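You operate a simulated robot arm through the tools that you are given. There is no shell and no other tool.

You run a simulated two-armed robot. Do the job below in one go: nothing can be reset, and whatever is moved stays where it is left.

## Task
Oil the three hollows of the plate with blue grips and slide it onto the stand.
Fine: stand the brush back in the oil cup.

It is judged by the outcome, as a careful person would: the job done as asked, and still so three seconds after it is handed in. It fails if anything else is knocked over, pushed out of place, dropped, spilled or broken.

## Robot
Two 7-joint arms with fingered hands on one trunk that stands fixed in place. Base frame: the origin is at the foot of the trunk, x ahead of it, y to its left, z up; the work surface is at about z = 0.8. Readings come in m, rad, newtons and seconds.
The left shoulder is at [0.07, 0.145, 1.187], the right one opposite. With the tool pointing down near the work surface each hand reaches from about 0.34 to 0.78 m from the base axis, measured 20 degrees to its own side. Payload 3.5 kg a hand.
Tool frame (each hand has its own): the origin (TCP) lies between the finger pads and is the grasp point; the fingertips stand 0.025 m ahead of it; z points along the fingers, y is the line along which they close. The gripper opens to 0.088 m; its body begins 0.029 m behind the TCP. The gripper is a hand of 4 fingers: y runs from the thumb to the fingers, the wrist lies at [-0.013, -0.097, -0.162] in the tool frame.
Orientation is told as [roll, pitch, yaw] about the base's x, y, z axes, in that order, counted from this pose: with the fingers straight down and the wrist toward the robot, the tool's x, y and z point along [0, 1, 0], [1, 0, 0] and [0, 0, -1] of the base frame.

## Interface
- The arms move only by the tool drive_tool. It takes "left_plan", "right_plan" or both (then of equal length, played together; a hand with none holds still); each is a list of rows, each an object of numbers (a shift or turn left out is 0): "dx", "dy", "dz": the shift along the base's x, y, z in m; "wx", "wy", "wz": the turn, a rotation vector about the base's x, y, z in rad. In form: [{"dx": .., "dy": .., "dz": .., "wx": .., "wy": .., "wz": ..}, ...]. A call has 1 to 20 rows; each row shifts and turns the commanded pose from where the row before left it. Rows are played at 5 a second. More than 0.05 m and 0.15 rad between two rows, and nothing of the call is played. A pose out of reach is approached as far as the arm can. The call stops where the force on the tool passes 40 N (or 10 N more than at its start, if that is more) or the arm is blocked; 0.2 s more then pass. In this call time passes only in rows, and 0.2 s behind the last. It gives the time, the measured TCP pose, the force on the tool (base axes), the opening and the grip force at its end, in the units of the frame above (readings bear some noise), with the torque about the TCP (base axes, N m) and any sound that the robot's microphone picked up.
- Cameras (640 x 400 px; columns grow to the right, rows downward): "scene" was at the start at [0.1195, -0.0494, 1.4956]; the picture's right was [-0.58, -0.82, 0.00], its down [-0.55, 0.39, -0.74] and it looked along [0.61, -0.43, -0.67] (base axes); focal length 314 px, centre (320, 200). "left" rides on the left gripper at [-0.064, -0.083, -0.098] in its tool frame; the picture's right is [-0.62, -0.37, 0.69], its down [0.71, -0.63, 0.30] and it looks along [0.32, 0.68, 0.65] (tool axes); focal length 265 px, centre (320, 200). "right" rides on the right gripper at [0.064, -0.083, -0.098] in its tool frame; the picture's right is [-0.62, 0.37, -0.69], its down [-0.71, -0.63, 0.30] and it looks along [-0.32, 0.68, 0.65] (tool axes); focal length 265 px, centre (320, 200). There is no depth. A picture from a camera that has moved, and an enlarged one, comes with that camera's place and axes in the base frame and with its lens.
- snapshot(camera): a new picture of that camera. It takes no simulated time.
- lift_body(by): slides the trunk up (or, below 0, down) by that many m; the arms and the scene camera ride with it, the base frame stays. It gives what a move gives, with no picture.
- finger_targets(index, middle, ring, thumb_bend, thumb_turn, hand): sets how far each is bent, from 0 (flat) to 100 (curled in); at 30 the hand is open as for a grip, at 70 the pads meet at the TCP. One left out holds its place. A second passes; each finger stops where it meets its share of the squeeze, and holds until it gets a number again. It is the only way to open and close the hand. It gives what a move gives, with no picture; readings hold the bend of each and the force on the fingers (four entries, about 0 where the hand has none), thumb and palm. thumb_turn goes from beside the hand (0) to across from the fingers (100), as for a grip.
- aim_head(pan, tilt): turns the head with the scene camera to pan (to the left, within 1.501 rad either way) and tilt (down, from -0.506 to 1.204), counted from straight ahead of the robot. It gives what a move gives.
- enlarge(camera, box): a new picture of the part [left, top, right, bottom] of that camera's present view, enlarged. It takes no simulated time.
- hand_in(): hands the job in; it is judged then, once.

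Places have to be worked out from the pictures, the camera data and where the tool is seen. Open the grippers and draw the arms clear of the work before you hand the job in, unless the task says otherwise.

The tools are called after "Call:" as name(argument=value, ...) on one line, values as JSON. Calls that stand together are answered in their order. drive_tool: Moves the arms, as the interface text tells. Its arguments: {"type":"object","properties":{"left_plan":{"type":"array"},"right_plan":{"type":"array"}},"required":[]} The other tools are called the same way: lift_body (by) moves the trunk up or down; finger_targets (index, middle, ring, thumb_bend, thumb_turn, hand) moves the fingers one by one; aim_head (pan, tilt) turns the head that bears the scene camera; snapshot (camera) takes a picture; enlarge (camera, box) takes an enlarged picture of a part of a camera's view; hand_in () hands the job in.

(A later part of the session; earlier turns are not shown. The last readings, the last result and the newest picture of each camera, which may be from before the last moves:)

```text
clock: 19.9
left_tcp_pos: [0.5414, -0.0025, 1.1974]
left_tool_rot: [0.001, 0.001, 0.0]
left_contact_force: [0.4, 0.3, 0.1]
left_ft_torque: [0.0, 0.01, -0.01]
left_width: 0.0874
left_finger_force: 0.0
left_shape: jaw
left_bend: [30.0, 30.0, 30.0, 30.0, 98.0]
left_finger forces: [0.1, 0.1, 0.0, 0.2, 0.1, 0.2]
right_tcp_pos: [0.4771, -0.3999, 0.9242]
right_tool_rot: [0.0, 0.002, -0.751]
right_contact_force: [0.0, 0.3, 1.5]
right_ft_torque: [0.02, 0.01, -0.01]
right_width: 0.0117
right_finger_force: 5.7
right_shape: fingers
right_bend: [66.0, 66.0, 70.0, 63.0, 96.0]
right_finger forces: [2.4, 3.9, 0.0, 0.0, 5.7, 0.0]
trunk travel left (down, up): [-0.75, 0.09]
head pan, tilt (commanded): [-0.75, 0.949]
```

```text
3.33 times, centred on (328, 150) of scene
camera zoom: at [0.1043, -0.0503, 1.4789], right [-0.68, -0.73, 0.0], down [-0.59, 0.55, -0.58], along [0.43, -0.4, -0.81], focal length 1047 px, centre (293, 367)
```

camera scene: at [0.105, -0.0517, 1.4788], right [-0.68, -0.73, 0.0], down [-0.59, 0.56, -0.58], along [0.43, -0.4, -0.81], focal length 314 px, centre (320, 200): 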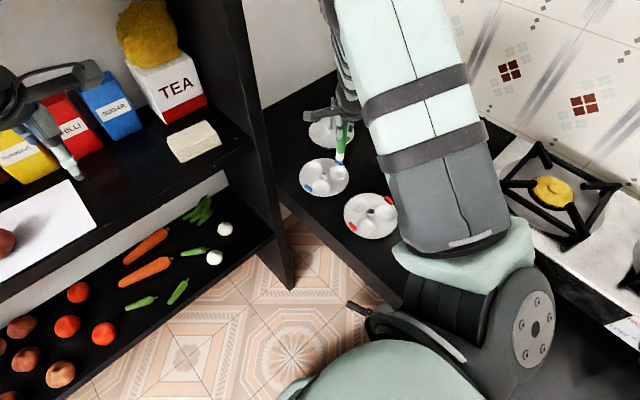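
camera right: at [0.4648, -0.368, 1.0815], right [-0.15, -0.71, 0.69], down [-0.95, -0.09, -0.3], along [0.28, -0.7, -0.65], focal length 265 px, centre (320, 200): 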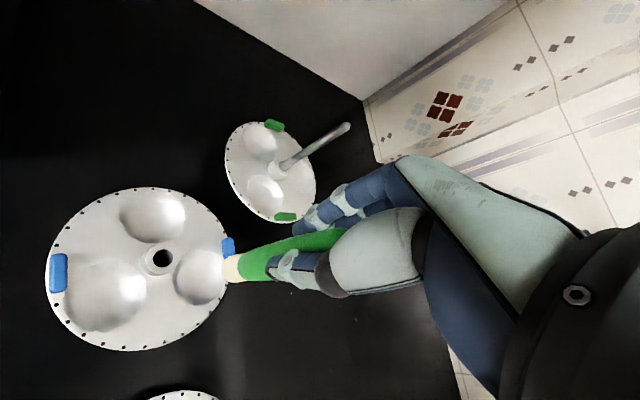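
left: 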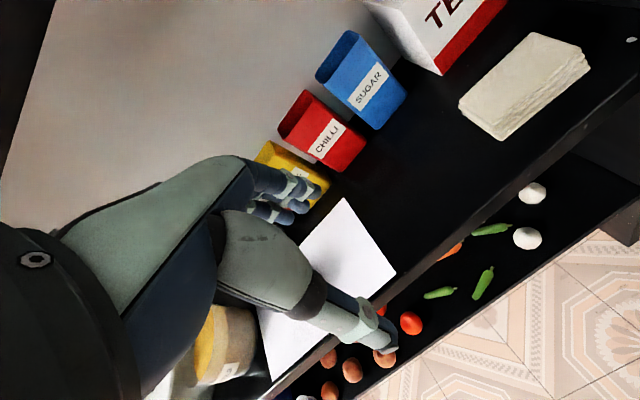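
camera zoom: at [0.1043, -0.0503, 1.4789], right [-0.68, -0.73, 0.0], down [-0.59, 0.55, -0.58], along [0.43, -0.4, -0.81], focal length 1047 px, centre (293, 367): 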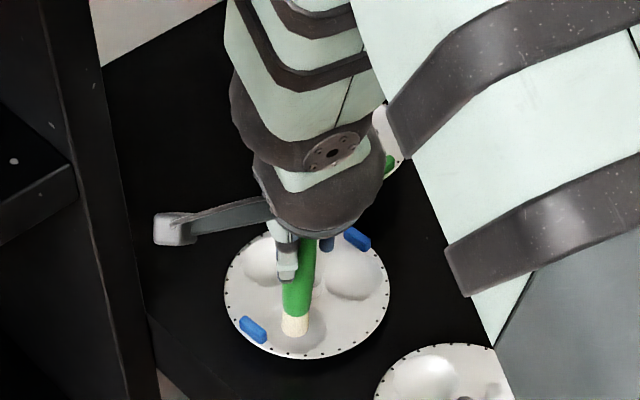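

The tip touches the bottom of this hollow with 1.5 N, well centred. I swirl inner then wider, and lift.

Call:
drive_tool(right_plan=[{"dz": -0.001}, {"dx": 0.006, "dz": 0.0005}, {"dx": -0.0018, "dy": 0.0042}, {"dx": -0.0042, "dy": 0.0018}, {"dx": -0.0042, "dy": -0.0018}, {"dx": -0.0018, "dy": -0.0042}, {"dx": 0.0018, "dy": -0.0042}, {"dx": 0.0042, "dy": -0.0018}, {"dx": 0.0042, "dy": 0.0018}, {"dx": 0.0018, "dy": 0.0042}])

Call:
drive_tool(right_plan=[{"dx": 0.005, "dz": 0.002}, {"dx": -0.0032, "dy": 0.0078}, {"dx": -0.0078, "dy": 0.0032}, {"dx": -0.0078, "dy": -0.0032}, {"dx": -0.0032, "dy": -0.0078}, {"dx": 0.0032, "dy": -0.0078}, {"dx": 0.0078, "dy": -0.0032}, {"dx": 0.0078, "dy": 0.0032}, {"dx": 0.0032, "dy": 0.0078}, {"dx": -0.011, "dz": -0.0025}, {"dz": 0.01}, {"dz": 0.02}, {"dz": 0.02}])

Call:
enlarge(camera="right", box=[40, 170, 280, 360])

```text
clock: 22.1
left_tcp_pos: [0.5414, -0.0022, 1.1979]
left_tool_rot: [0.001, 0.0, 0.0]
left_contact_force: [0.0, 0.1, -0.5]
left_ft_torque: [-0.03, 0.02, 0.02]
left_width: 0.0874
left_finger_force: 0.0
left_shape: jaw
left_bend: [30.0, 30.0, 30.0, 30.0, 98.0]
left_finger forces: [0.0, 0.0, 0.1, 0.0, 0.0, 0.0]
right_tcp_pos: [0.482, -0.4011, 0.9225]
right_tool_rot: [0.0, -0.002, -0.75]
right_contact_force: [-0.4, 0.0, 1.5]
right_ft_torque: [0.06, -0.01, -0.02]
right_width: 0.0117
right_finger_force: 6.5
right_shape: fingers
right_bend: [66.0, 66.0, 70.0, 64.0, 96.0]
right_finger forces: [2.4, 3.5, 0.1, 0.0, 5.8, 0.1]
trunk travel left (down, up): [-0.75, 0.09]
head pan, tilt (commanded): [-0.75, 0.949]
```

```text
clock: 24.9
left_tcp_pos: [0.5408, -0.0031, 1.1984]
left_tool_rot: [0.001, -0.001, -0.001]
left_contact_force: [-0.5, 0.3, -0.3]
left_ft_torque: [0.04, 0.0, 0.02]
left_width: 0.0872
left_finger_force: 0.1
left_shape: jaw
left_bend: [30.0, 30.0, 30.0, 30.0, 98.0]
left_finger forces: [0.0, 0.0, 0.0, 0.1, 0.1, 0.0]
right_tcp_pos: [0.4765, -0.3999, 0.9715]
right_tool_rot: [0.001, 0.0, -0.75]
right_contact_force: [-0.3, -0.3, -1.2]
right_ft_torque: [-0.01, -0.03, 0.05]
right_width: 0.0114
right_finger_force: 5.8
right_shape: fingers
right_bend: [66.0, 66.0, 70.0, 64.0, 96.0]
right_finger forces: [2.5, 3.9, 0.0, 0.0, 5.4, 0.0]
trunk travel left (down, up): [-0.75, 0.09]
head pan, tilt (commanded): [-0.75, 0.949]
```

```text
2.11 times, centred on (160, 265) of right
camera zoom: at [0.4587, -0.2978, 1.0706], right [-0.15, -0.7, 0.69], down [-0.95, -0.09, -0.3], along [0.28, -0.7, -0.65], focal length 559 px, centre (657, 63)
```

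zoom: 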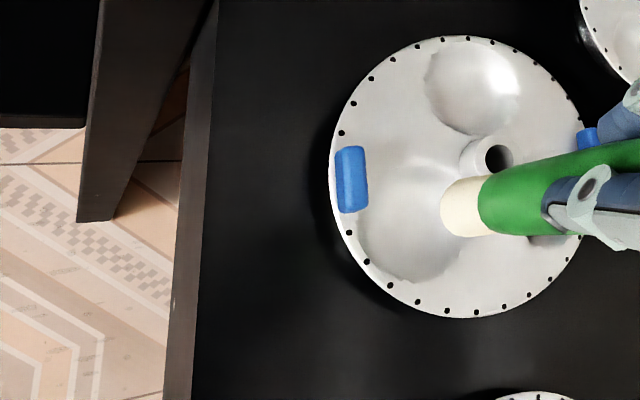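

This hollow lost its bright highlight, so the oil seems to show as a matte film. Next is the third hollow at about (0.5375,-0.429); I pass above the hub.

Call:
drive_tool(right_plan=[{"dz": 0.012}, {"dx": 0.0305, "dy": -0.0145}, {"dx": 0.0305, "dy": -0.0145}, {"dz": -0.02}, {"dz": -0.02}, {"dz": -0.012}, {"dz": -0.005}, {"dz": -0.003}])

Call:
enlarge(camera="right", box=[40, 170, 280, 360])

Call:
enlarge(camera="scene", box=[280, 90, 376, 210])

```text
clock: 26.8
left_tcp_pos: [0.5424, -0.0036, 1.1981]
left_tool_rot: [-0.002, 0.0, -0.001]
left_contact_force: [-0.1, 0.2, -0.6]
left_ft_torque: [0.0, 0.03, -0.01]
left_width: 0.0876
left_finger_force: 0.1
left_shape: jaw
left_bend: [30.0, 30.0, 30.0, 30.0, 98.0]
left_finger forces: [0.0, 0.1, 0.0, 0.0, 0.0, 0.0]
right_tcp_pos: [0.5394, -0.4297, 0.924]
right_tool_rot: [0.001, 0.0, -0.752]
right_contact_force: [0.3, -0.2, 1.1]
right_ft_torque: [0.0, 0.02, -0.01]
right_width: 0.0113
right_finger_force: 5.8
right_shape: fingers
right_bend: [66.0, 66.0, 70.0, 64.0, 96.0]
right_finger forces: [2.6, 3.9, 0.1, 0.0, 5.5, 0.1]
trunk travel left (down, up): [-0.75, 0.09]
head pan, tilt (commanded): [-0.75, 0.949]
```

```text
2.11 times, centred on (160, 265) of right
camera zoom: at [0.5213, -0.3259, 1.0228], right [-0.15, -0.7, 0.69], down [-0.95, -0.09, -0.31], along [0.28, -0.7, -0.65], focal length 559 px, centre (657, 63)
```

zoom: 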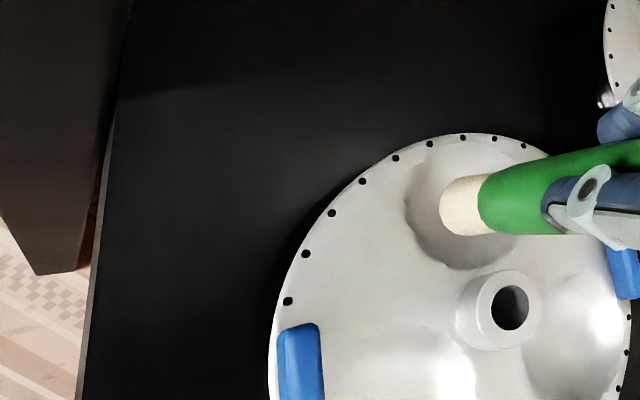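

```text
3.33 times, centred on (328, 150) of scene
camera zoom: at [0.1047, -0.0509, 1.4789], right [-0.68, -0.73, 0.0], down [-0.59, 0.55, -0.58], along [0.43, -0.4, -0.81], focal length 1047 px, centre (293, 367)
```

zoom: 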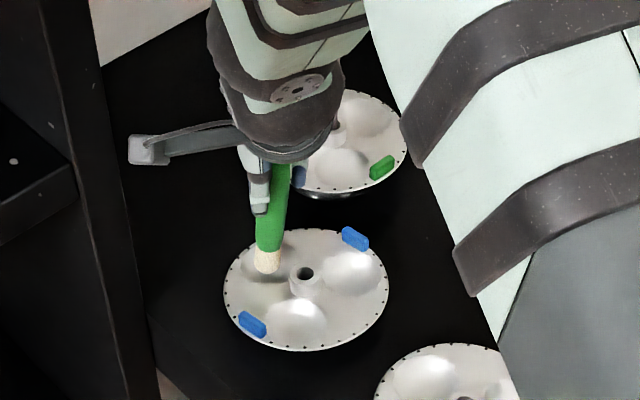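

The tip rests in the third hollow with 1.1 N. Same swirls here.

Call:
drive_tool(right_plan=[{"dz": -0.001, "dx": -0.001}, {"dx": 0.006, "dz": 0.0005}, {"dx": -0.0018, "dy": 0.0042}, {"dx": -0.0042, "dy": 0.0018}, {"dx": -0.0042, "dy": -0.0018}, {"dx": -0.0018, "dy": -0.0042}, {"dx": 0.0018, "dy": -0.0042}, {"dx": 0.0042, "dy": -0.0018}, {"dx": 0.0042, "dy": 0.0018}, {"dx": 0.0018, "dy": 0.0042}])

Call:
drive_tool(right_plan=[{"dx": 0.005, "dz": 0.002}, {"dx": -0.0032, "dy": 0.0078}, {"dx": -0.0078, "dy": 0.0032}, {"dx": -0.0078, "dy": -0.0032}, {"dx": -0.0032, "dy": -0.0078}, {"dx": 0.0032, "dy": -0.0078}, {"dx": 0.0078, "dy": -0.0032}, {"dx": 0.0078, "dy": 0.0032}, {"dx": 0.0032, "dy": 0.0078}, {"dx": -0.011, "dz": -0.0025}, {"dz": 0.01}, {"dz": 0.02}, {"dz": 0.03}])

Call:
snapshot(camera="right")

Call:
enlarge(camera="scene", box=[280, 90, 376, 210])

```text
clock: 28.9
left_tcp_pos: [0.5412, -0.0027, 1.1984]
left_tool_rot: [0.001, -0.001, 0.001]
left_contact_force: [-0.4, -0.2, 0.4]
left_ft_torque: [0.01, 0.03, 0.0]
left_width: 0.0876
left_finger_force: 0.0
left_shape: jaw
left_bend: [30.0, 30.0, 30.0, 30.0, 98.0]
left_finger forces: [0.0, 0.1, 0.0, 0.0, 0.0, 0.1]
right_tcp_pos: [0.542, -0.4292, 0.9242]
right_tool_rot: [0.001, 0.001, -0.75]
right_contact_force: [-0.3, -0.3, -0.7]
right_ft_torque: [0.0, 0.01, -0.02]
right_width: 0.0117
right_finger_force: 5.8
right_shape: fingers
right_bend: [66.0, 66.0, 70.0, 64.0, 96.0]
right_finger forces: [2.2, 3.9, 0.0, 0.0, 5.3, 0.0]
trunk travel left (down, up): [-0.75, 0.09]
head pan, tilt (commanded): [-0.75, 0.949]
```

```text
clock: 31.8
left_tcp_pos: [0.5406, -0.0029, 1.1978]
left_tool_rot: [0.0, -0.002, -0.001]
left_contact_force: [0.0, -0.1, 0.3]
left_ft_torque: [-0.03, -0.04, 0.06]
left_width: 0.0875
left_finger_force: 0.0
left_shape: jaw
left_bend: [30.0, 30.0, 30.0, 30.0, 98.0]
left_finger forces: [0.0, 0.0, 0.1, 0.0, 0.0, 0.0]
right_tcp_pos: [0.5366, -0.4293, 0.9862]
right_tool_rot: [-0.001, 0.0, -0.752]
right_contact_force: [-0.5, -0.1, 0.0]
right_ft_torque: [-0.03, 0.0, 0.02]
right_width: 0.0112
right_finger_force: 6.3
right_shape: fingers
right_bend: [66.0, 66.0, 70.0, 64.0, 96.0]
right_finger forces: [2.2, 3.9, 0.0, 0.0, 5.2, 0.0]
trunk travel left (down, up): [-0.75, 0.09]
head pan, tilt (commanded): [-0.75, 0.949]
```

```text
taken
camera right: at [0.5201, -0.3258, 1.0842], right [-0.15, -0.7, 0.69], down [-0.95, -0.09, -0.3], along [0.28, -0.7, -0.65], focal length 265 px, centre (320, 200)
```

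right: 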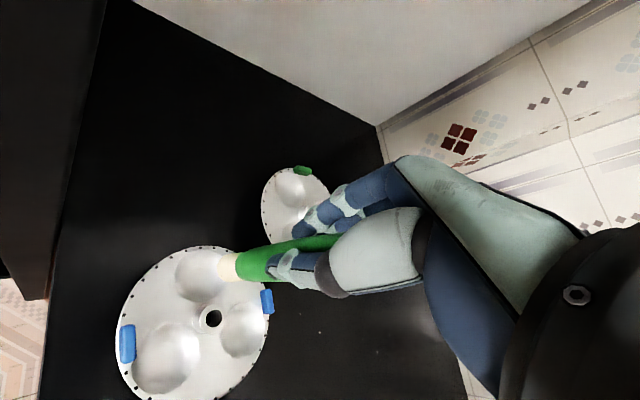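

```text
3.33 times, centred on (328, 150) of scene
camera zoom: at [0.1033, -0.0502, 1.4789], right [-0.68, -0.73, 0.0], down [-0.59, 0.55, -0.58], along [0.43, -0.4, -0.81], focal length 1047 px, centre (293, 367)
```

zoom: 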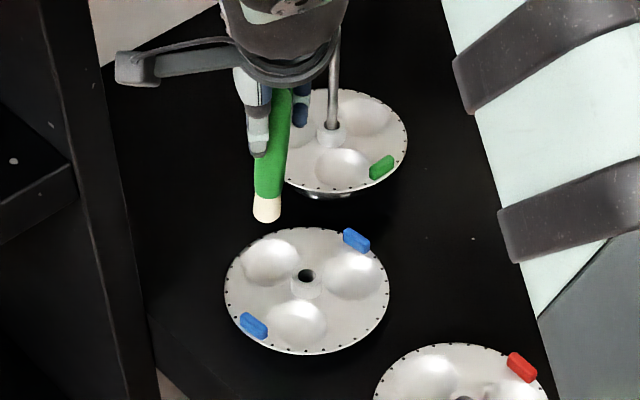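

All three hollows were touched, though the last one only lightly. I go back to the cup to re-dip and then repeat the wipe to be safe.

Call:
drive_tool(right_plan=[{"dz": 0.038}, {"dx": -0.0385, "dy": -0.0207}, {"dx": -0.0385, "dy": -0.0207}, {"dx": -0.0385, "dy": -0.0207}, {"dx": -0.0385, "dy": -0.0207}, {"dx": -0.0385, "dy": -0.0207}, {"dx": -0.0385, "dy": -0.0207}, {"dx": -0.0385, "dy": -0.0207}, {"dx": 0.0, "dy": 0.0}])

Call:
snapshot(camera="right")

Call:
enlarge(camera="right", box=[130, 220, 270, 330])

Call:
enlarge(camera="scene", box=[390, 120, 486, 220])

```text
clock: 33.8
left_tcp_pos: [0.5426, -0.002, 1.198]
left_tool_rot: [-0.001, 0.0, 0.002]
left_contact_force: [-0.1, -0.3, -0.6]
left_ft_torque: [0.06, -0.01, -0.01]
left_width: 0.0875
left_finger_force: 0.0
left_shape: jaw
left_bend: [30.0, 30.0, 30.0, 30.0, 98.0]
left_finger forces: [0.0, 0.0, 0.0, 0.1, 0.0, 0.0]
right_tcp_pos: [0.2726, -0.5727, 1.0214]
right_tool_rot: [0.001, 0.001, -0.751]
right_contact_force: [1.0, -0.1, -0.8]
right_ft_torque: [0.03, -0.02, -0.03]
right_width: 0.011
right_finger_force: 5.2
right_shape: fingers
right_bend: [67.0, 66.0, 70.0, 64.0, 96.0]
right_finger forces: [2.2, 3.7, 0.0, 0.1, 4.8, 0.1]
trunk travel left (down, up): [-0.75, 0.09]
head pan, tilt (commanded): [-0.75, 0.949]
```

```text
taken
camera right: at [0.255, -0.4695, 1.1198], right [-0.15, -0.7, 0.69], down [-0.95, -0.09, -0.3], along [0.28, -0.7, -0.65], focal length 265 px, centre (320, 200)
```

right: 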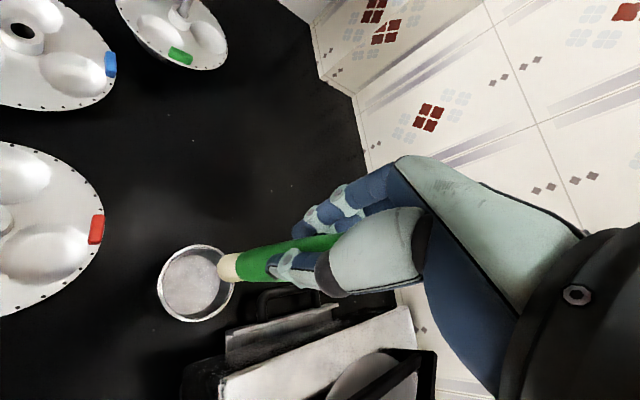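

```text
3.64 times, centred on (200, 275) of right
camera zoom: at [0.255, -0.4695, 1.1198], right [-0.15, -0.7, 0.69], down [-0.95, -0.09, -0.3], along [0.28, -0.7, -0.65], focal length 965 px, centre (756, -73)
```

zoom: 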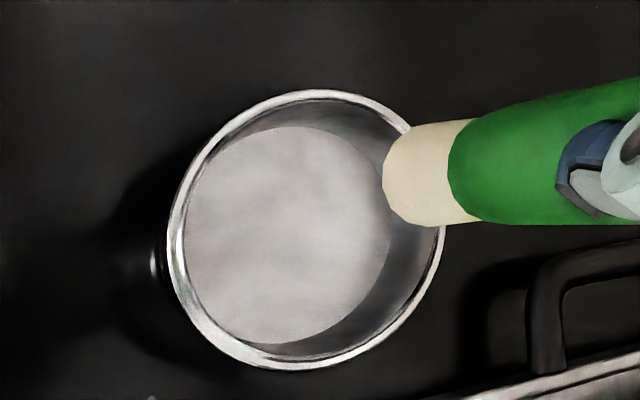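

```text
4.00 times, centred on (438, 170) of scene
camera zoom: at [0.1054, -0.0506, 1.4788], right [-0.68, -0.73, 0.0], down [-0.59, 0.55, -0.58], along [0.42, -0.4, -0.81], focal length 1257 px, centre (-152, 320)
```

zoom: 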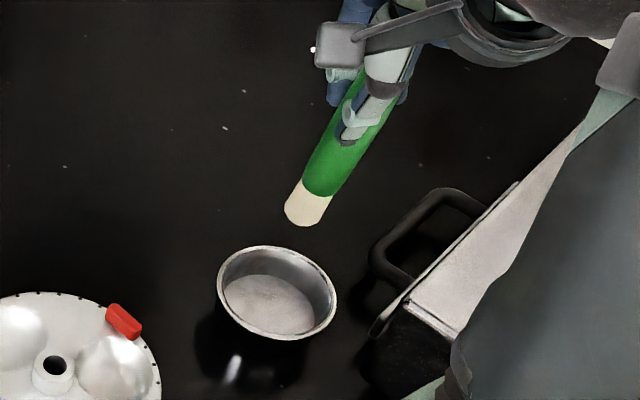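

The cup is centred at about (0.267,-0.5745) with a pale oil surface inside. I centre the brush and lower it back into the oil.

Call:
drive_tool(right_plan=[{"dx": -0.005, "dy": -0.002}, {"dz": -0.02}, {"dz": -0.02}, {"dz": -0.02}, {"dz": -0.02}, {"dz": -0.01}, {"dz": -0.005}])

Call:
enlarge(camera="right", box=[180, 190, 320, 330])

```text
clock: 35.4
left_tcp_pos: [0.5413, -0.0031, 1.1988]
left_tool_rot: [-0.002, 0.0, -0.001]
left_contact_force: [0.3, -0.4, 0.0]
left_ft_torque: [-0.03, -0.03, -0.01]
left_width: 0.0876
left_finger_force: 0.1
left_shape: jaw
left_bend: [30.0, 30.0, 30.0, 30.0, 98.0]
left_finger forces: [0.0, 0.0, 0.0, 0.0, 0.1, 0.1]
right_tcp_pos: [0.2627, -0.5762, 0.9256]
right_tool_rot: [0.0, -0.001, -0.75]
right_contact_force: [0.5, -0.2, -0.6]
right_ft_torque: [0.0, -0.02, 0.0]
right_width: 0.0111
right_finger_force: 5.1
right_shape: fingers
right_bend: [67.0, 66.0, 70.0, 64.0, 96.0]
right_finger forces: [2.2, 3.6, 0.0, 0.1, 4.7, 0.0]
trunk travel left (down, up): [-0.75, 0.09]
head pan, tilt (commanded): [-0.75, 0.949]
```

```text
2.86 times, centred on (250, 260) of right
camera zoom: at [0.2465, -0.473, 1.0248], right [-0.15, -0.7, 0.69], down [-0.95, -0.09, -0.3], along [0.28, -0.7, -0.65], focal length 758 px, centre (520, 29)
```

zoom: 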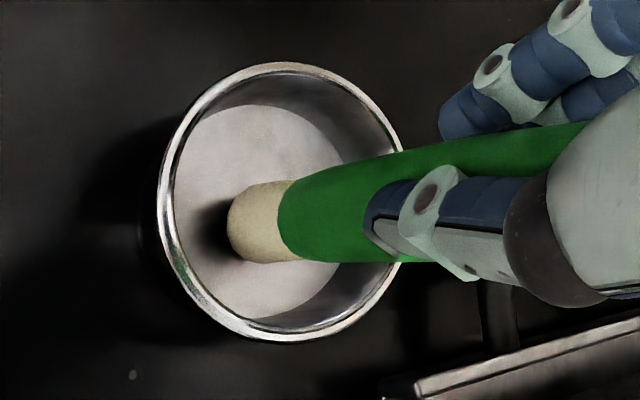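

The bristles are back in the oil, centred. I press down a few millimetres and swirl briefly to load them.

Call:
drive_tool(right_plan=[{"dx": 0.003, "dy": 0.001, "dz": -0.002}, {"dz": -0.0015}, {"dx": 0.005}, {"dx": -0.005, "dy": 0.005}, {"dx": -0.005, "dy": -0.005}, {"dx": 0.005, "dy": -0.005}, {"dy": 0.005}])

Call:
enlarge(camera="right", box=[180, 190, 320, 330])

```text
clock: 37.0
left_tcp_pos: [0.5416, -0.0034, 1.1979]
left_tool_rot: [-0.001, 0.001, -0.002]
left_contact_force: [-0.4, -0.7, -0.5]
left_ft_torque: [-0.01, -0.01, 0.02]
left_width: 0.0877
left_finger_force: 0.1
left_shape: jaw
left_bend: [30.0, 30.0, 30.0, 30.0, 98.0]
left_finger forces: [0.0, 0.0, 0.0, 0.1, 0.0, 0.1]
right_tcp_pos: [0.2657, -0.5736, 0.9237]
right_tool_rot: [0.001, 0.0, -0.751]
right_contact_force: [-0.3, -0.4, 0.2]
right_ft_torque: [0.0, -0.01, 0.03]
right_width: 0.0109
right_finger_force: 5.3
right_shape: fingers
right_bend: [67.0, 66.0, 70.0, 64.0, 96.0]
right_finger forces: [2.1, 3.7, 0.0, 0.0, 4.8, 0.0]
trunk travel left (down, up): [-0.75, 0.09]
head pan, tilt (commanded): [-0.75, 0.949]
```

```text
2.86 times, centred on (250, 260) of right
camera zoom: at [0.2493, -0.4707, 1.0217], right [-0.15, -0.7, 0.69], down [-0.95, -0.09, -0.3], along [0.28, -0.7, -0.65], focal length 758 px, centre (520, 29)
```

zoom: 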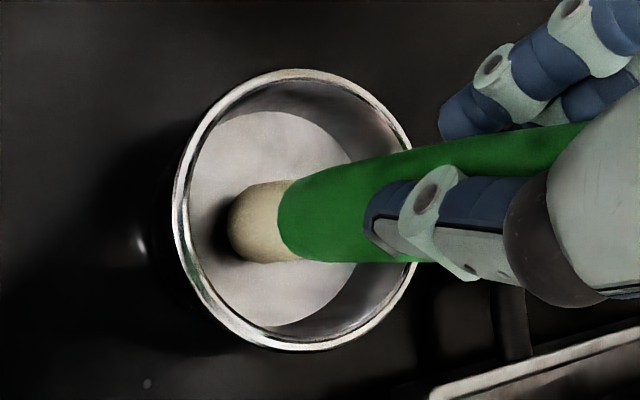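

The bristles are fully visible above the pale floor, so I lower 2–3 mm more until I feel the cup's floor.

Call:
drive_tool(right_plan=[{"dz": -0.0015}, {"dz": -0.001}])

```text
clock: 37.5
left_tcp_pos: [0.5421, -0.0033, 1.1974]
left_tool_rot: [0.0, -0.001, 0.001]
left_contact_force: [-0.3, 0.1, 0.1]
left_ft_torque: [-0.03, 0.01, 0.0]
left_width: 0.0876
left_finger_force: 0.1
left_shape: jaw
left_bend: [30.0, 30.0, 30.0, 30.0, 98.0]
left_finger forces: [0.1, 0.1, 0.0, 0.0, 0.0, 0.0]
right_tcp_pos: [0.2646, -0.5762, 0.9199]
right_tool_rot: [-0.001, 0.0, -0.752]
right_contact_force: [0.7, -0.5, -0.7]
right_ft_torque: [0.0, -0.01, -0.01]
right_width: 0.0103
right_finger_force: 5.6
right_shape: fingers
right_bend: [67.0, 66.0, 70.0, 64.0, 96.0]
right_finger forces: [2.2, 3.6, 0.0, 0.1, 4.9, 0.1]
trunk travel left (down, up): [-0.75, 0.09]
head pan, tilt (commanded): [-0.75, 0.949]
```

Still no contact at TCP z 0.920; the brush seems to sit a couple of millimetres higher in the grip now. I go 3 mm further.

Call:
drive_tool(right_plan=[{"dz": -0.0015}, {"dz": -0.0015}])

Call:
snapshot(camera="right")

```text
clock: 38.1
left_tcp_pos: [0.5417, -0.0021, 1.1985]
left_tool_rot: [-0.004, 0.0, -0.001]
left_contact_force: [0.5, -0.2, -0.1]
left_ft_torque: [-0.01, 0.03, -0.02]
left_width: 0.0877
left_finger_force: 0.0
left_shape: jaw
left_bend: [30.0, 30.0, 30.0, 30.0, 98.0]
left_finger forces: [0.0, 0.0, 0.0, 0.0, 0.1, 0.0]
right_tcp_pos: [0.2656, -0.5727, 0.9185]
right_tool_rot: [0.001, -0.004, -0.749]
right_contact_force: [0.6, 0.7, 7.5]
right_ft_torque: [0.02, -0.02, -0.01]
right_width: 0.0109
right_finger_force: 6.4
right_shape: fingers
right_bend: [67.0, 66.0, 70.0, 64.0, 96.0]
right_finger forces: [2.8, 4.5, 0.0, 0.0, 6.1, 0.0]
trunk travel left (down, up): [-0.75, 0.09]
head pan, tilt (commanded): [-0.75, 0.949]
```

```text
taken
camera right: at [0.2483, -0.4705, 1.0173], right [-0.15, -0.7, 0.69], down [-0.95, -0.09, -0.31], along [0.28, -0.7, -0.65], focal length 265 px, centre (320, 200)
```

right: 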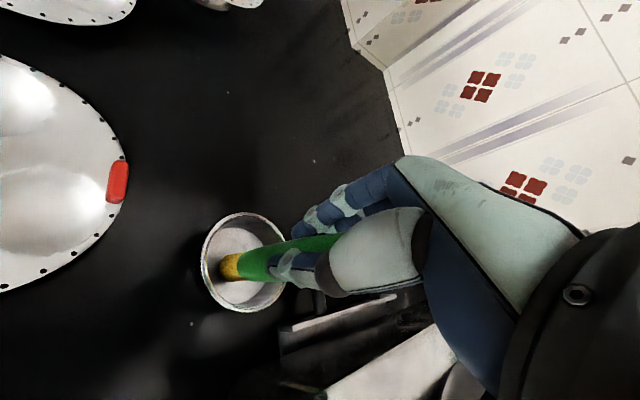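

The bristles turned yellow on touching the floor: now they carry oil (they were dry before, so the re-dip was needed). I lift the brush out and look.

Call:
drive_tool(right_plan=[{"dz": 0.01}, {"dz": 0.015}, {"dz": 0.02}, {"dz": 0.02}, {"dz": 0.02}, {"dz": 0.015}])

Call:
enlarge(camera="right", box=[130, 220, 270, 330])

```text
clock: 39.5
left_tcp_pos: [0.5419, -0.0034, 1.1989]
left_tool_rot: [0.0, 0.0, 0.0]
left_contact_force: [0.1, -0.7, -0.9]
left_ft_torque: [0.01, -0.01, 0.0]
left_width: 0.0876
left_finger_force: 0.0
left_shape: jaw
left_bend: [30.0, 30.0, 30.0, 30.0, 98.0]
left_finger forces: [0.0, 0.0, 0.1, 0.0, 0.0, 0.1]
right_tcp_pos: [0.2643, -0.5742, 1.0182]
right_tool_rot: [0.001, 0.0, -0.749]
right_contact_force: [0.4, -0.8, -0.5]
right_ft_torque: [0.02, 0.01, 0.01]
right_width: 0.0108
right_finger_force: 5.3
right_shape: fingers
right_bend: [67.0, 66.0, 70.0, 64.0, 96.0]
right_finger forces: [2.1, 3.7, 0.0, 0.0, 5.0, 0.1]
trunk travel left (down, up): [-0.75, 0.09]
head pan, tilt (commanded): [-0.75, 0.949]
```

```text
3.64 times, centred on (200, 275) of right
camera zoom: at [0.2472, -0.471, 1.1175], right [-0.15, -0.7, 0.69], down [-0.95, -0.09, -0.3], along [0.28, -0.7, -0.65], focal length 965 px, centre (756, -73)
```

zoom: 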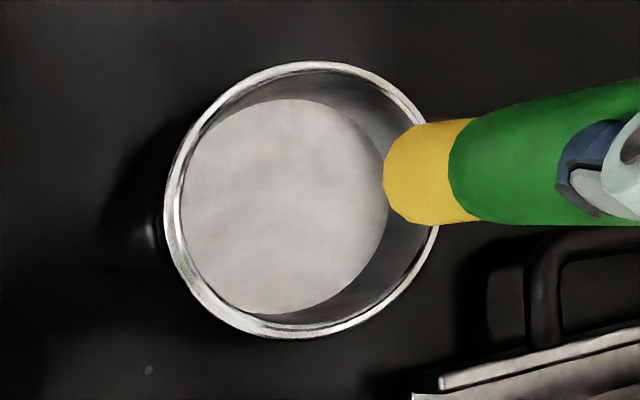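

The oiled bristles are bright yellow. I carry it to the first hollow at (0.481,-0.468) and lower to just above contact.

Call:
drive_tool(right_plan=[{"dx": 0.0362, "dy": 0.0176}, {"dx": 0.0362, "dy": 0.0176}, {"dx": 0.0362, "dy": 0.0176}, {"dx": 0.0362, "dy": 0.0176}, {"dx": 0.0362, "dy": 0.0176}, {"dx": 0.0362, "dy": 0.0176}, {"dz": -0.025}, {"dz": -0.025}, {"dz": -0.02}, {"dz": -0.015}, {"dz": -0.006}])

Call:
enlarge(camera="right", box=[40, 170, 280, 360])

```text
clock: 42.0
left_tcp_pos: [0.5422, -0.0037, 1.198]
left_tool_rot: [0.0, 0.0, -0.003]
left_contact_force: [-0.3, 0.4, 0.6]
left_ft_torque: [-0.01, -0.01, -0.02]
left_width: 0.0877
left_finger_force: 0.1
left_shape: jaw
left_bend: [30.0, 30.0, 30.0, 30.0, 98.0]
left_finger forces: [0.1, 0.0, 0.0, 0.1, 0.0, 0.0]
right_tcp_pos: [0.4815, -0.4691, 0.9264]
right_tool_rot: [0.0, 0.0, -0.751]
right_contact_force: [-0.1, 0.6, -0.1]
right_ft_torque: [0.0, 0.01, 0.01]
right_width: 0.0104
right_finger_force: 4.8
right_shape: fingers
right_bend: [67.0, 66.0, 70.0, 64.0, 96.0]
right_finger forces: [2.0, 3.5, 0.1, 0.1, 4.8, 0.0]
trunk travel left (down, up): [-0.75, 0.09]
head pan, tilt (commanded): [-0.75, 0.949]
```

```text
2.11 times, centred on (160, 265) of right
camera zoom: at [0.4652, -0.3661, 1.025], right [-0.15, -0.7, 0.69], down [-0.95, -0.09, -0.3], along [0.28, -0.7, -0.65], focal length 559 px, centre (657, 63)
```

zoom: 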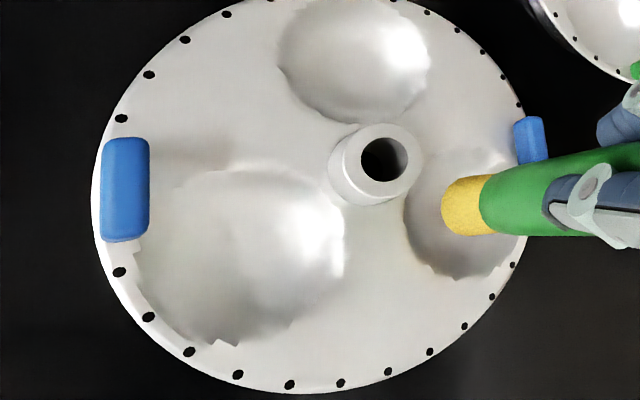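

Call:
drive_tool(right_plan=[{"dz": -0.003}, {"dz": -0.0015}])

Call:
enlarge(camera="right", box=[40, 170, 280, 360])

```text
clock: 42.5
left_tcp_pos: [0.5419, -0.0037, 1.1986]
left_tool_rot: [-0.001, -0.001, 0.0]
left_contact_force: [0.3, 0.1, 0.1]
left_ft_torque: [-0.01, -0.01, -0.02]
left_width: 0.0877
left_finger_force: 0.0
left_shape: jaw
left_bend: [30.0, 30.0, 30.0, 30.0, 98.0]
left_finger forces: [0.0, 0.0, 0.0, 0.0, 0.1, 0.0]
right_tcp_pos: [0.4815, -0.4695, 0.9227]
right_tool_rot: [0.0, -0.001, -0.75]
right_contact_force: [0.0, -1.3, 4.7]
right_ft_torque: [0.02, 0.03, 0.03]
right_width: 0.0102
right_finger_force: 6.1
right_shape: fingers
right_bend: [67.0, 66.0, 70.0, 64.0, 96.0]
right_finger forces: [2.3, 4.1, 0.1, 0.0, 5.0, 0.1]
trunk travel left (down, up): [-0.75, 0.09]
head pan, tilt (commanded): [-0.75, 0.949]
```

```text
2.11 times, centred on (160, 265) of right
camera zoom: at [0.4648, -0.3662, 1.021], right [-0.15, -0.7, 0.69], down [-0.95, -0.09, -0.31], along [0.28, -0.7, -0.65], focal length 559 px, centre (657, 63)
```

zoom: 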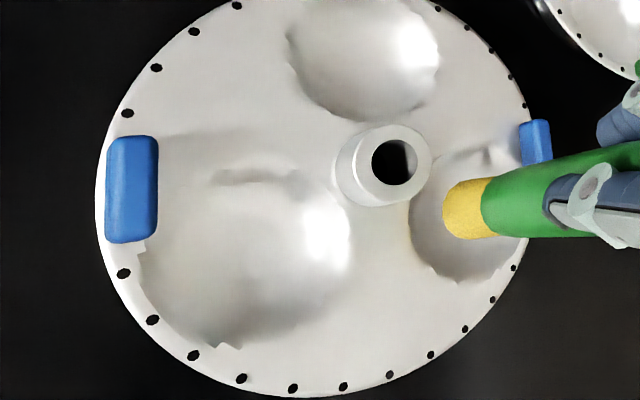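

Contact with 4.7 N in the first hollow. I swirl inside it.

Call:
drive_tool(right_plan=[{"dx": 0.006, "dz": 0.001}, {"dx": -0.0018, "dy": 0.0042}, {"dx": -0.0042, "dy": 0.0018}, {"dx": -0.0042, "dy": -0.0018}, {"dx": -0.0018, "dy": -0.0042}, {"dx": 0.0018, "dy": -0.0042}, {"dx": 0.0042, "dy": -0.0018}, {"dx": 0.0042, "dy": 0.0018}, {"dx": 0.0018, "dy": 0.0042}])

Call:
enlarge(camera="right", box=[40, 170, 280, 360])

```text
clock: 44.5
left_tcp_pos: [0.5427, -0.0027, 1.1981]
left_tool_rot: [0.0, 0.001, 0.001]
left_contact_force: [0.1, -0.4, 0.3]
left_ft_torque: [0.0, -0.02, 0.01]
left_width: 0.0874
left_finger_force: 0.0
left_shape: jaw
left_bend: [30.0, 30.0, 30.0, 30.0, 98.0]
left_finger forces: [0.1, 0.1, 0.0, 0.1, 0.0, 0.0]
right_tcp_pos: [0.4889, -0.4697, 0.9226]
right_tool_rot: [-0.002, 0.0, -0.751]
right_contact_force: [0.5, -0.5, 1.3]
right_ft_torque: [-0.02, 0.03, -0.01]
right_width: 0.0103
right_finger_force: 5.6
right_shape: fingers
right_bend: [67.0, 66.0, 70.0, 64.0, 96.0]
right_finger forces: [1.7, 4.6, 0.0, 0.0, 5.0, 0.0]
trunk travel left (down, up): [-0.75, 0.09]
head pan, tilt (commanded): [-0.75, 0.949]
```

```text
2.11 times, centred on (160, 265) of right
camera zoom: at [0.4719, -0.3661, 1.0215], right [-0.15, -0.7, 0.69], down [-0.95, -0.09, -0.3], along [0.28, -0.7, -0.65], focal length 559 px, centre (657, 63)
```

zoom: 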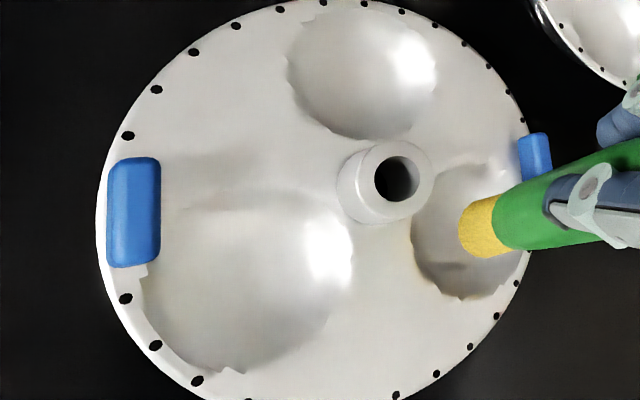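

I continue with the wider swirl and lift to look for oil in the hollow.

Call:
drive_tool(right_plan=[{"dx": 0.005, "dz": 0.002}, {"dx": -0.0032, "dy": 0.0078}, {"dx": -0.0078, "dy": 0.0032}, {"dx": -0.0078, "dy": -0.0032}, {"dx": -0.0032, "dy": -0.0078}, {"dx": 0.0032, "dy": -0.0078}, {"dx": 0.0078, "dy": -0.0032}, {"dx": 0.0078, "dy": 0.0032}, {"dx": 0.0032, "dy": 0.0078}, {"dx": -0.011, "dz": -0.0025}, {"dz": 0.02}, {"dz": 0.03}])

Call:
enlarge(camera="right", box=[40, 170, 280, 360])

Call:
enlarge(camera="scene", box=[280, 110, 376, 210])

```text
clock: 47.1
left_tcp_pos: [0.5419, -0.0006, 1.1979]
left_tool_rot: [0.001, 0.0, 0.001]
left_contact_force: [-0.5, -0.7, -0.2]
left_ft_torque: [-0.02, 0.01, 0.02]
left_width: 0.0876
left_finger_force: 0.1
left_shape: jaw
left_bend: [30.0, 30.0, 30.0, 30.0, 98.0]
left_finger forces: [0.0, 0.1, 0.1, 0.1, 0.0, 0.0]
right_tcp_pos: [0.4796, -0.4675, 0.9728]
right_tool_rot: [-0.001, 0.0, -0.75]
right_contact_force: [0.2, -0.8, 0.0]
right_ft_torque: [0.0, 0.01, 0.01]
right_width: 0.01
right_finger_force: 5.1
right_shape: fingers
right_bend: [67.0, 66.0, 70.0, 64.0, 96.0]
right_finger forces: [2.0, 3.6, 0.1, 0.0, 4.8, 0.0]
trunk travel left (down, up): [-0.75, 0.09]
head pan, tilt (commanded): [-0.75, 0.949]
```

```text
2.11 times, centred on (160, 265) of right
camera zoom: at [0.4641, -0.3642, 1.0729], right [-0.15, -0.7, 0.69], down [-0.95, -0.09, -0.31], along [0.28, -0.7, -0.65], focal length 559 px, centre (657, 63)
```

zoom: 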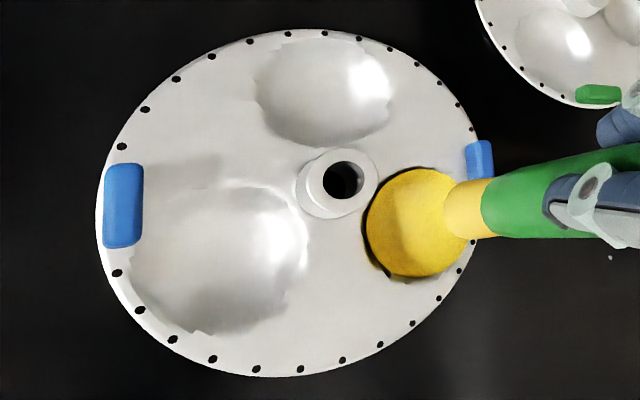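

```text
4.00 times, centred on (328, 160) of scene
camera zoom: at [0.1033, -0.0496, 1.4789], right [-0.68, -0.73, 0.0], down [-0.59, 0.55, -0.58], along [0.43, -0.4, -0.81], focal length 1257 px, centre (288, 360)
```

zoom: 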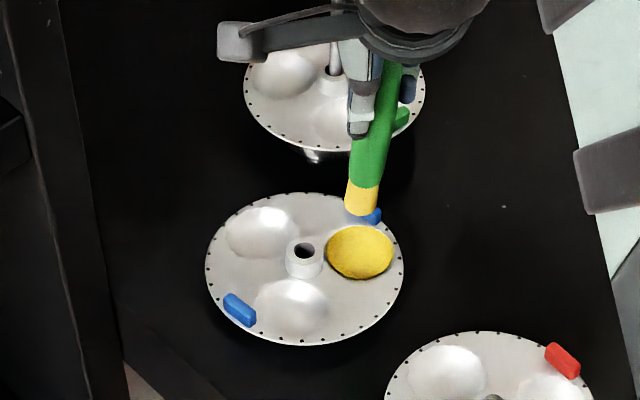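

The hollow is now plainly yellow: oiled, and the brush is still loaded. Next the hollow at (0.4765,-0.400).

Call:
drive_tool(right_plan=[{"dz": 0.008}, {"dx": -0.002, "dy": 0.034}, {"dx": -0.002, "dy": 0.034}, {"dz": -0.02}, {"dz": -0.02}, {"dz": -0.01}, {"dz": -0.005}, {"dz": -0.0035}])

```text
clock: 49.0
left_tcp_pos: [0.5415, -0.0017, 1.1985]
left_tool_rot: [0.0, 0.0, 0.0]
left_contact_force: [0.8, -0.8, 0.6]
left_ft_torque: [0.02, 0.01, -0.01]
left_width: 0.0876
left_finger_force: 0.0
left_shape: jaw
left_bend: [30.0, 30.0, 30.0, 30.0, 98.0]
left_finger forces: [0.0, 0.0, 0.1, 0.0, 0.0, 0.0]
right_tcp_pos: [0.4783, -0.4011, 0.9224]
right_tool_rot: [0.0, -0.005, -0.751]
right_contact_force: [-0.3, 0.5, 5.0]
right_ft_torque: [0.03, 0.02, -0.02]
right_width: 0.0098
right_finger_force: 6.1
right_shape: fingers
right_bend: [67.0, 66.0, 70.0, 64.0, 96.0]
right_finger forces: [2.0, 3.9, 0.0, 0.0, 5.7, 0.0]
trunk travel left (down, up): [-0.75, 0.09]
head pan, tilt (commanded): [-0.75, 0.949]
```

Contact with 5 N at the bottom of this hollow. I swirl inside and out, then lift and look.

Call:
drive_tool(right_plan=[{"dx": 0.006, "dz": 0.001}, {"dx": -0.0018, "dy": 0.0042}, {"dx": -0.0042, "dy": 0.0018}, {"dx": -0.0042, "dy": -0.0018}, {"dx": -0.0018, "dy": -0.0042}, {"dx": 0.0018, "dy": -0.0042}, {"dx": 0.0042, "dy": -0.0018}, {"dx": 0.0042, "dy": 0.0018}, {"dx": 0.0018, "dy": 0.0042}, {"dx": 0.003, "dz": 0.0015}, {"dx": -0.0026, "dy": 0.0064}, {"dx": -0.0064, "dy": 0.0026}, {"dx": -0.0064, "dy": -0.0026}, {"dx": -0.0026, "dy": -0.0064}, {"dx": 0.0026, "dy": -0.0064}, {"dx": 0.0064, "dy": -0.0026}, {"dx": 0.0064, "dy": 0.0026}, {"dx": -0.0064, "dy": 0.0064, "dz": -0.002}, {"dz": 0.02}, {"dz": 0.03}])

Call:
enlarge(camera="right", box=[40, 170, 280, 360])

Call:
enlarge(camera="scene", box=[280, 110, 376, 210])

```text
clock: 53.1
left_tcp_pos: [0.5412, -0.0028, 1.1984]
left_tool_rot: [0.002, 0.0, 0.001]
left_contact_force: [0.1, -0.6, 0.7]
left_ft_torque: [0.0, -0.02, 0.05]
left_width: 0.0876
left_finger_force: 0.1
left_shape: jaw
left_bend: [30.0, 30.0, 30.0, 30.0, 98.0]
left_finger forces: [0.0, 0.1, 0.0, 0.0, 0.0, 0.0]
right_tcp_pos: [0.4782, -0.4021, 0.9729]
right_tool_rot: [0.001, 0.0, -0.751]
right_contact_force: [0.0, -0.1, 0.6]
right_ft_torque: [-0.03, -0.01, 0.05]
right_width: 0.0095
right_finger_force: 5.5
right_shape: fingers
right_bend: [67.0, 66.0, 70.0, 64.0, 96.0]
right_finger forces: [1.6, 3.8, 0.0, 0.0, 4.8, 0.0]
trunk travel left (down, up): [-0.75, 0.09]
head pan, tilt (commanded): [-0.75, 0.949]
```

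```text
2.11 times, centred on (160, 265) of right
camera zoom: at [0.461, -0.299, 1.0711], right [-0.15, -0.7, 0.69], down [-0.95, -0.09, -0.3], along [0.28, -0.7, -0.65], focal length 559 px, centre (657, 63)
```

zoom: 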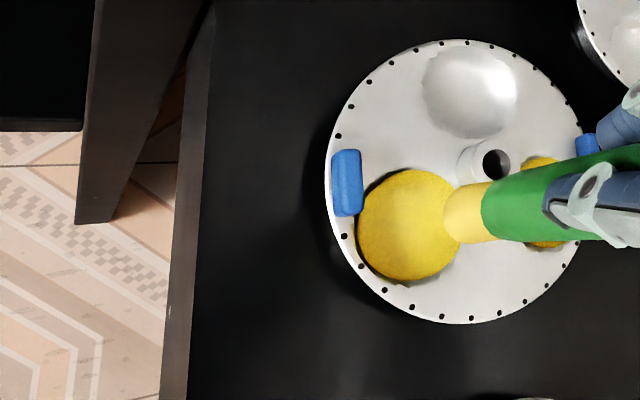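

```text
4.00 times, centred on (328, 160) of scene
camera zoom: at [0.1031, -0.0501, 1.4789], right [-0.68, -0.73, 0.0], down [-0.59, 0.55, -0.58], along [0.43, -0.4, -0.81], focal length 1257 px, centre (288, 360)
```

zoom: 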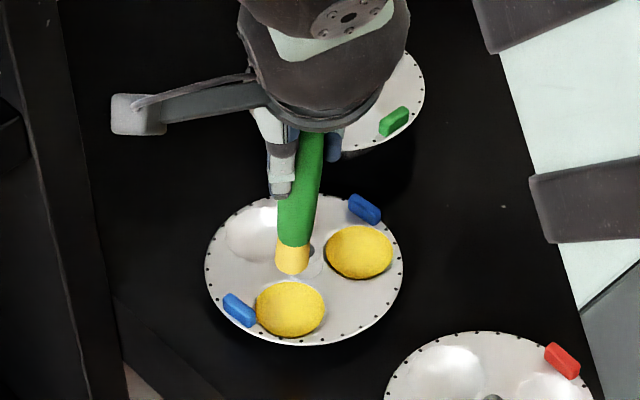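

Two hollows are yellow now. I move over the hub to the third at (0.5375,-0.429) and press a little firmer than last time.

Call:
drive_tool(right_plan=[{"dz": 0.012}, {"dx": 0.03, "dy": -0.0138}, {"dx": 0.03, "dy": -0.0138}, {"dz": -0.02}, {"dz": -0.02}, {"dz": -0.012}, {"dz": -0.006}, {"dz": -0.005}])

```text
clock: 55.0
left_tcp_pos: [0.5405, -0.0028, 1.1984]
left_tool_rot: [0.0, -0.001, 0.002]
left_contact_force: [0.4, -0.5, 0.0]
left_ft_torque: [-0.04, 0.02, -0.01]
left_width: 0.0876
left_finger_force: 0.0
left_shape: jaw
left_bend: [30.0, 30.0, 30.0, 30.0, 98.0]
left_finger forces: [0.1, 0.1, 0.0, 0.0, 0.1, 0.0]
right_tcp_pos: [0.5393, -0.4278, 0.9222]
right_tool_rot: [0.002, -0.003, -0.752]
right_contact_force: [0.6, 0.5, 5.3]
right_ft_torque: [0.04, 0.03, -0.01]
right_width: 0.0094
right_finger_force: 5.3
right_shape: fingers
right_bend: [68.0, 66.0, 70.0, 64.0, 96.0]
right_finger forces: [2.0, 4.3, 0.0, 0.0, 5.4, 0.1]
trunk travel left (down, up): [-0.75, 0.09]
head pan, tilt (commanded): [-0.75, 0.949]
```

Contact with 5.3 N in the third hollow. Same swirls, then lift and look.

Call:
drive_tool(right_plan=[{"dx": 0.005, "dz": 0.0005}, {"dx": -0.0018, "dy": 0.0042}, {"dx": -0.0042, "dy": 0.0018}, {"dx": -0.0042, "dy": -0.0018}, {"dx": -0.0018, "dy": -0.0042}, {"dx": 0.0018, "dy": -0.0042}, {"dx": 0.0042, "dy": -0.0018}, {"dx": 0.0042, "dy": 0.0018}, {"dx": 0.0018, "dy": 0.0042}, {"dx": 0.003, "dz": 0.0015}, {"dx": -0.0026, "dy": 0.0064}, {"dx": -0.0064, "dy": 0.0026}, {"dx": -0.0064, "dy": -0.0026}, {"dx": -0.0026, "dy": -0.0064}, {"dx": 0.0026, "dy": -0.0064}, {"dx": 0.0064, "dy": -0.0026}, {"dx": 0.0064, "dy": 0.0026}, {"dx": -0.0064, "dy": 0.0064, "dz": -0.002}, {"dz": 0.02}, {"dz": 0.03}])

Call:
enlarge(camera="right", box=[40, 210, 300, 400])

Call:
enlarge(camera="scene", box=[280, 110, 376, 210])

```text
clock: 59.1
left_tcp_pos: [0.5415, -0.0008, 1.1988]
left_tool_rot: [-0.002, 0.0, -0.001]
left_contact_force: [-0.6, -0.2, 0.6]
left_ft_torque: [0.0, 0.0, -0.02]
left_width: 0.0876
left_finger_force: 0.2
left_shape: jaw
left_bend: [30.0, 30.0, 30.0, 30.0, 98.0]
left_finger forces: [0.0, 0.0, 0.0, 0.0, 0.0, 0.0]
right_tcp_pos: [0.5367, -0.4282, 0.971]
right_tool_rot: [0.001, -0.001, -0.749]
right_contact_force: [0.2, 0.2, 0.4]
right_ft_torque: [-0.04, 0.01, 0.01]
right_width: 0.0084
right_finger_force: 4.9
right_shape: fingers
right_bend: [68.0, 66.0, 70.0, 65.0, 96.0]
right_finger forces: [1.3, 3.5, 0.0, 0.0, 4.4, 0.1]
trunk travel left (down, up): [-0.75, 0.09]
head pan, tilt (commanded): [-0.75, 0.949]
```

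```text
2.11 times, centred on (170, 305) of right
camera zoom: at [0.5195, -0.3246, 1.07], right [-0.15, -0.7, 0.69], down [-0.95, -0.09, -0.3], along [0.28, -0.7, -0.65], focal length 559 px, centre (636, -21)
```

zoom: 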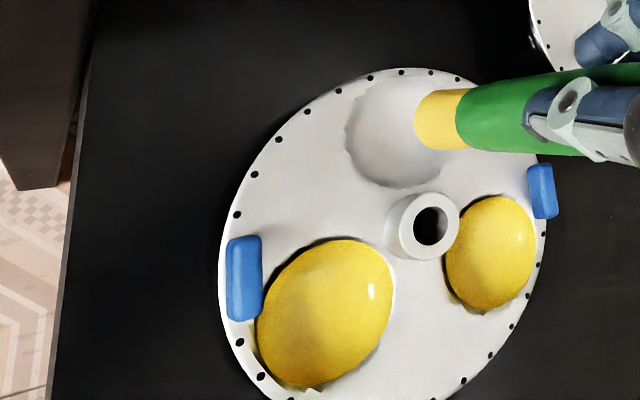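

```text
4.00 times, centred on (328, 160) of scene
camera zoom: at [0.1033, -0.0501, 1.4789], right [-0.68, -0.73, 0.0], down [-0.59, 0.55, -0.58], along [0.43, -0.4, -0.81], focal length 1257 px, centre (288, 360)
```

zoom: 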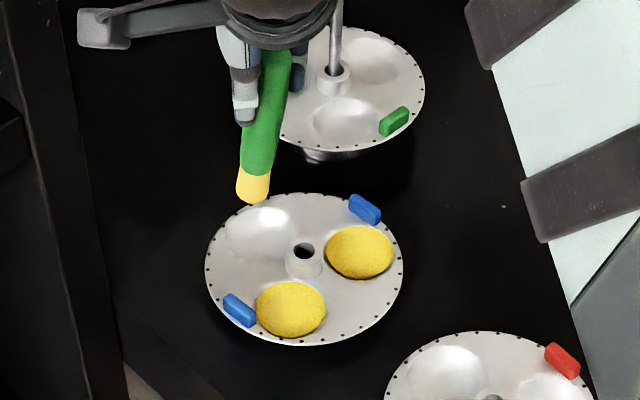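

The third hollow did not take: it is still bright metal while the brush is still yellow. By this view its centre is at about (0.5395,-0.4295); I go down again there with steady pressure.

Call:
drive_tool(right_plan=[{"dx": 0.002, "dy": -0.001, "dz": -0.02}, {"dz": -0.02}, {"dz": -0.006}, {"dz": -0.003}, {"dz": -0.002}])

Call:
enlarge(camera="right", box=[40, 210, 300, 400])

Call:
enlarge(camera="scene", box=[280, 110, 376, 210])

```text
clock: 60.4
left_tcp_pos: [0.5413, -0.003, 1.1986]
left_tool_rot: [0.0, 0.0, 0.0]
left_contact_force: [-0.4, 0.4, -0.1]
left_ft_torque: [0.02, 0.0, -0.02]
left_width: 0.0876
left_finger_force: 0.2
left_shape: jaw
left_bend: [30.0, 30.0, 30.0, 30.0, 98.0]
left_finger forces: [0.0, 0.1, 0.0, 0.1, 0.0, 0.0]
right_tcp_pos: [0.5403, -0.4299, 0.9212]
right_tool_rot: [0.001, -0.004, -0.75]
right_contact_force: [0.4, 0.0, 5.9]
right_ft_torque: [0.04, 0.03, -0.02]
right_width: 0.0085
right_finger_force: 6.4
right_shape: fingers
right_bend: [68.0, 66.0, 70.0, 65.0, 96.0]
right_finger forces: [1.7, 4.4, 0.0, 0.0, 5.2, 0.0]
trunk travel left (down, up): [-0.75, 0.09]
head pan, tilt (commanded): [-0.75, 0.949]
```

```text
2.11 times, centred on (170, 305) of right
camera zoom: at [0.5223, -0.3266, 1.0201], right [-0.16, -0.7, 0.69], down [-0.95, -0.09, -0.31], along [0.28, -0.7, -0.65], focal length 559 px, centre (636, -21)
```

zoom: 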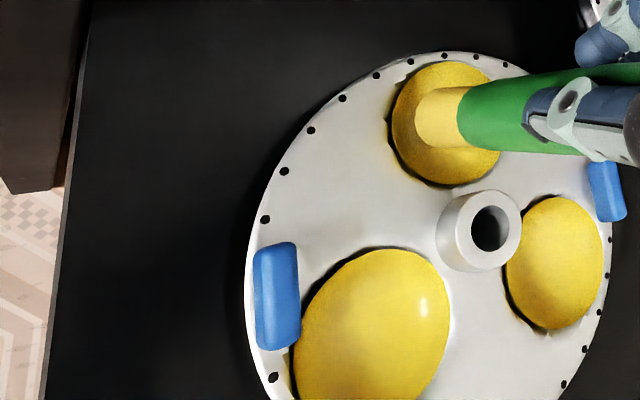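

```text
4.00 times, centred on (328, 160) of scene
camera zoom: at [0.1033, -0.0497, 1.4791], right [-0.68, -0.73, 0.0], down [-0.59, 0.55, -0.58], along [0.43, -0.4, -0.81], focal length 1257 px, centre (288, 360)
```

zoom: 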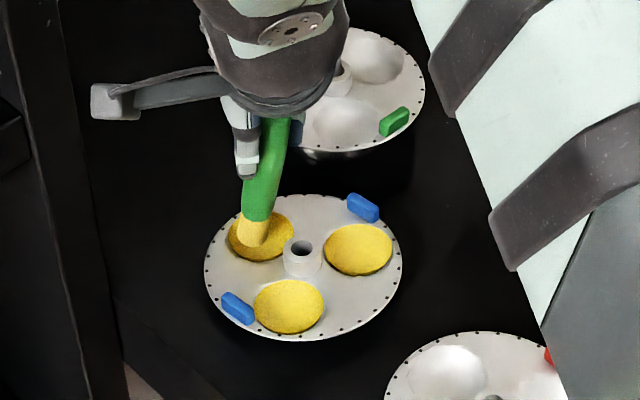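

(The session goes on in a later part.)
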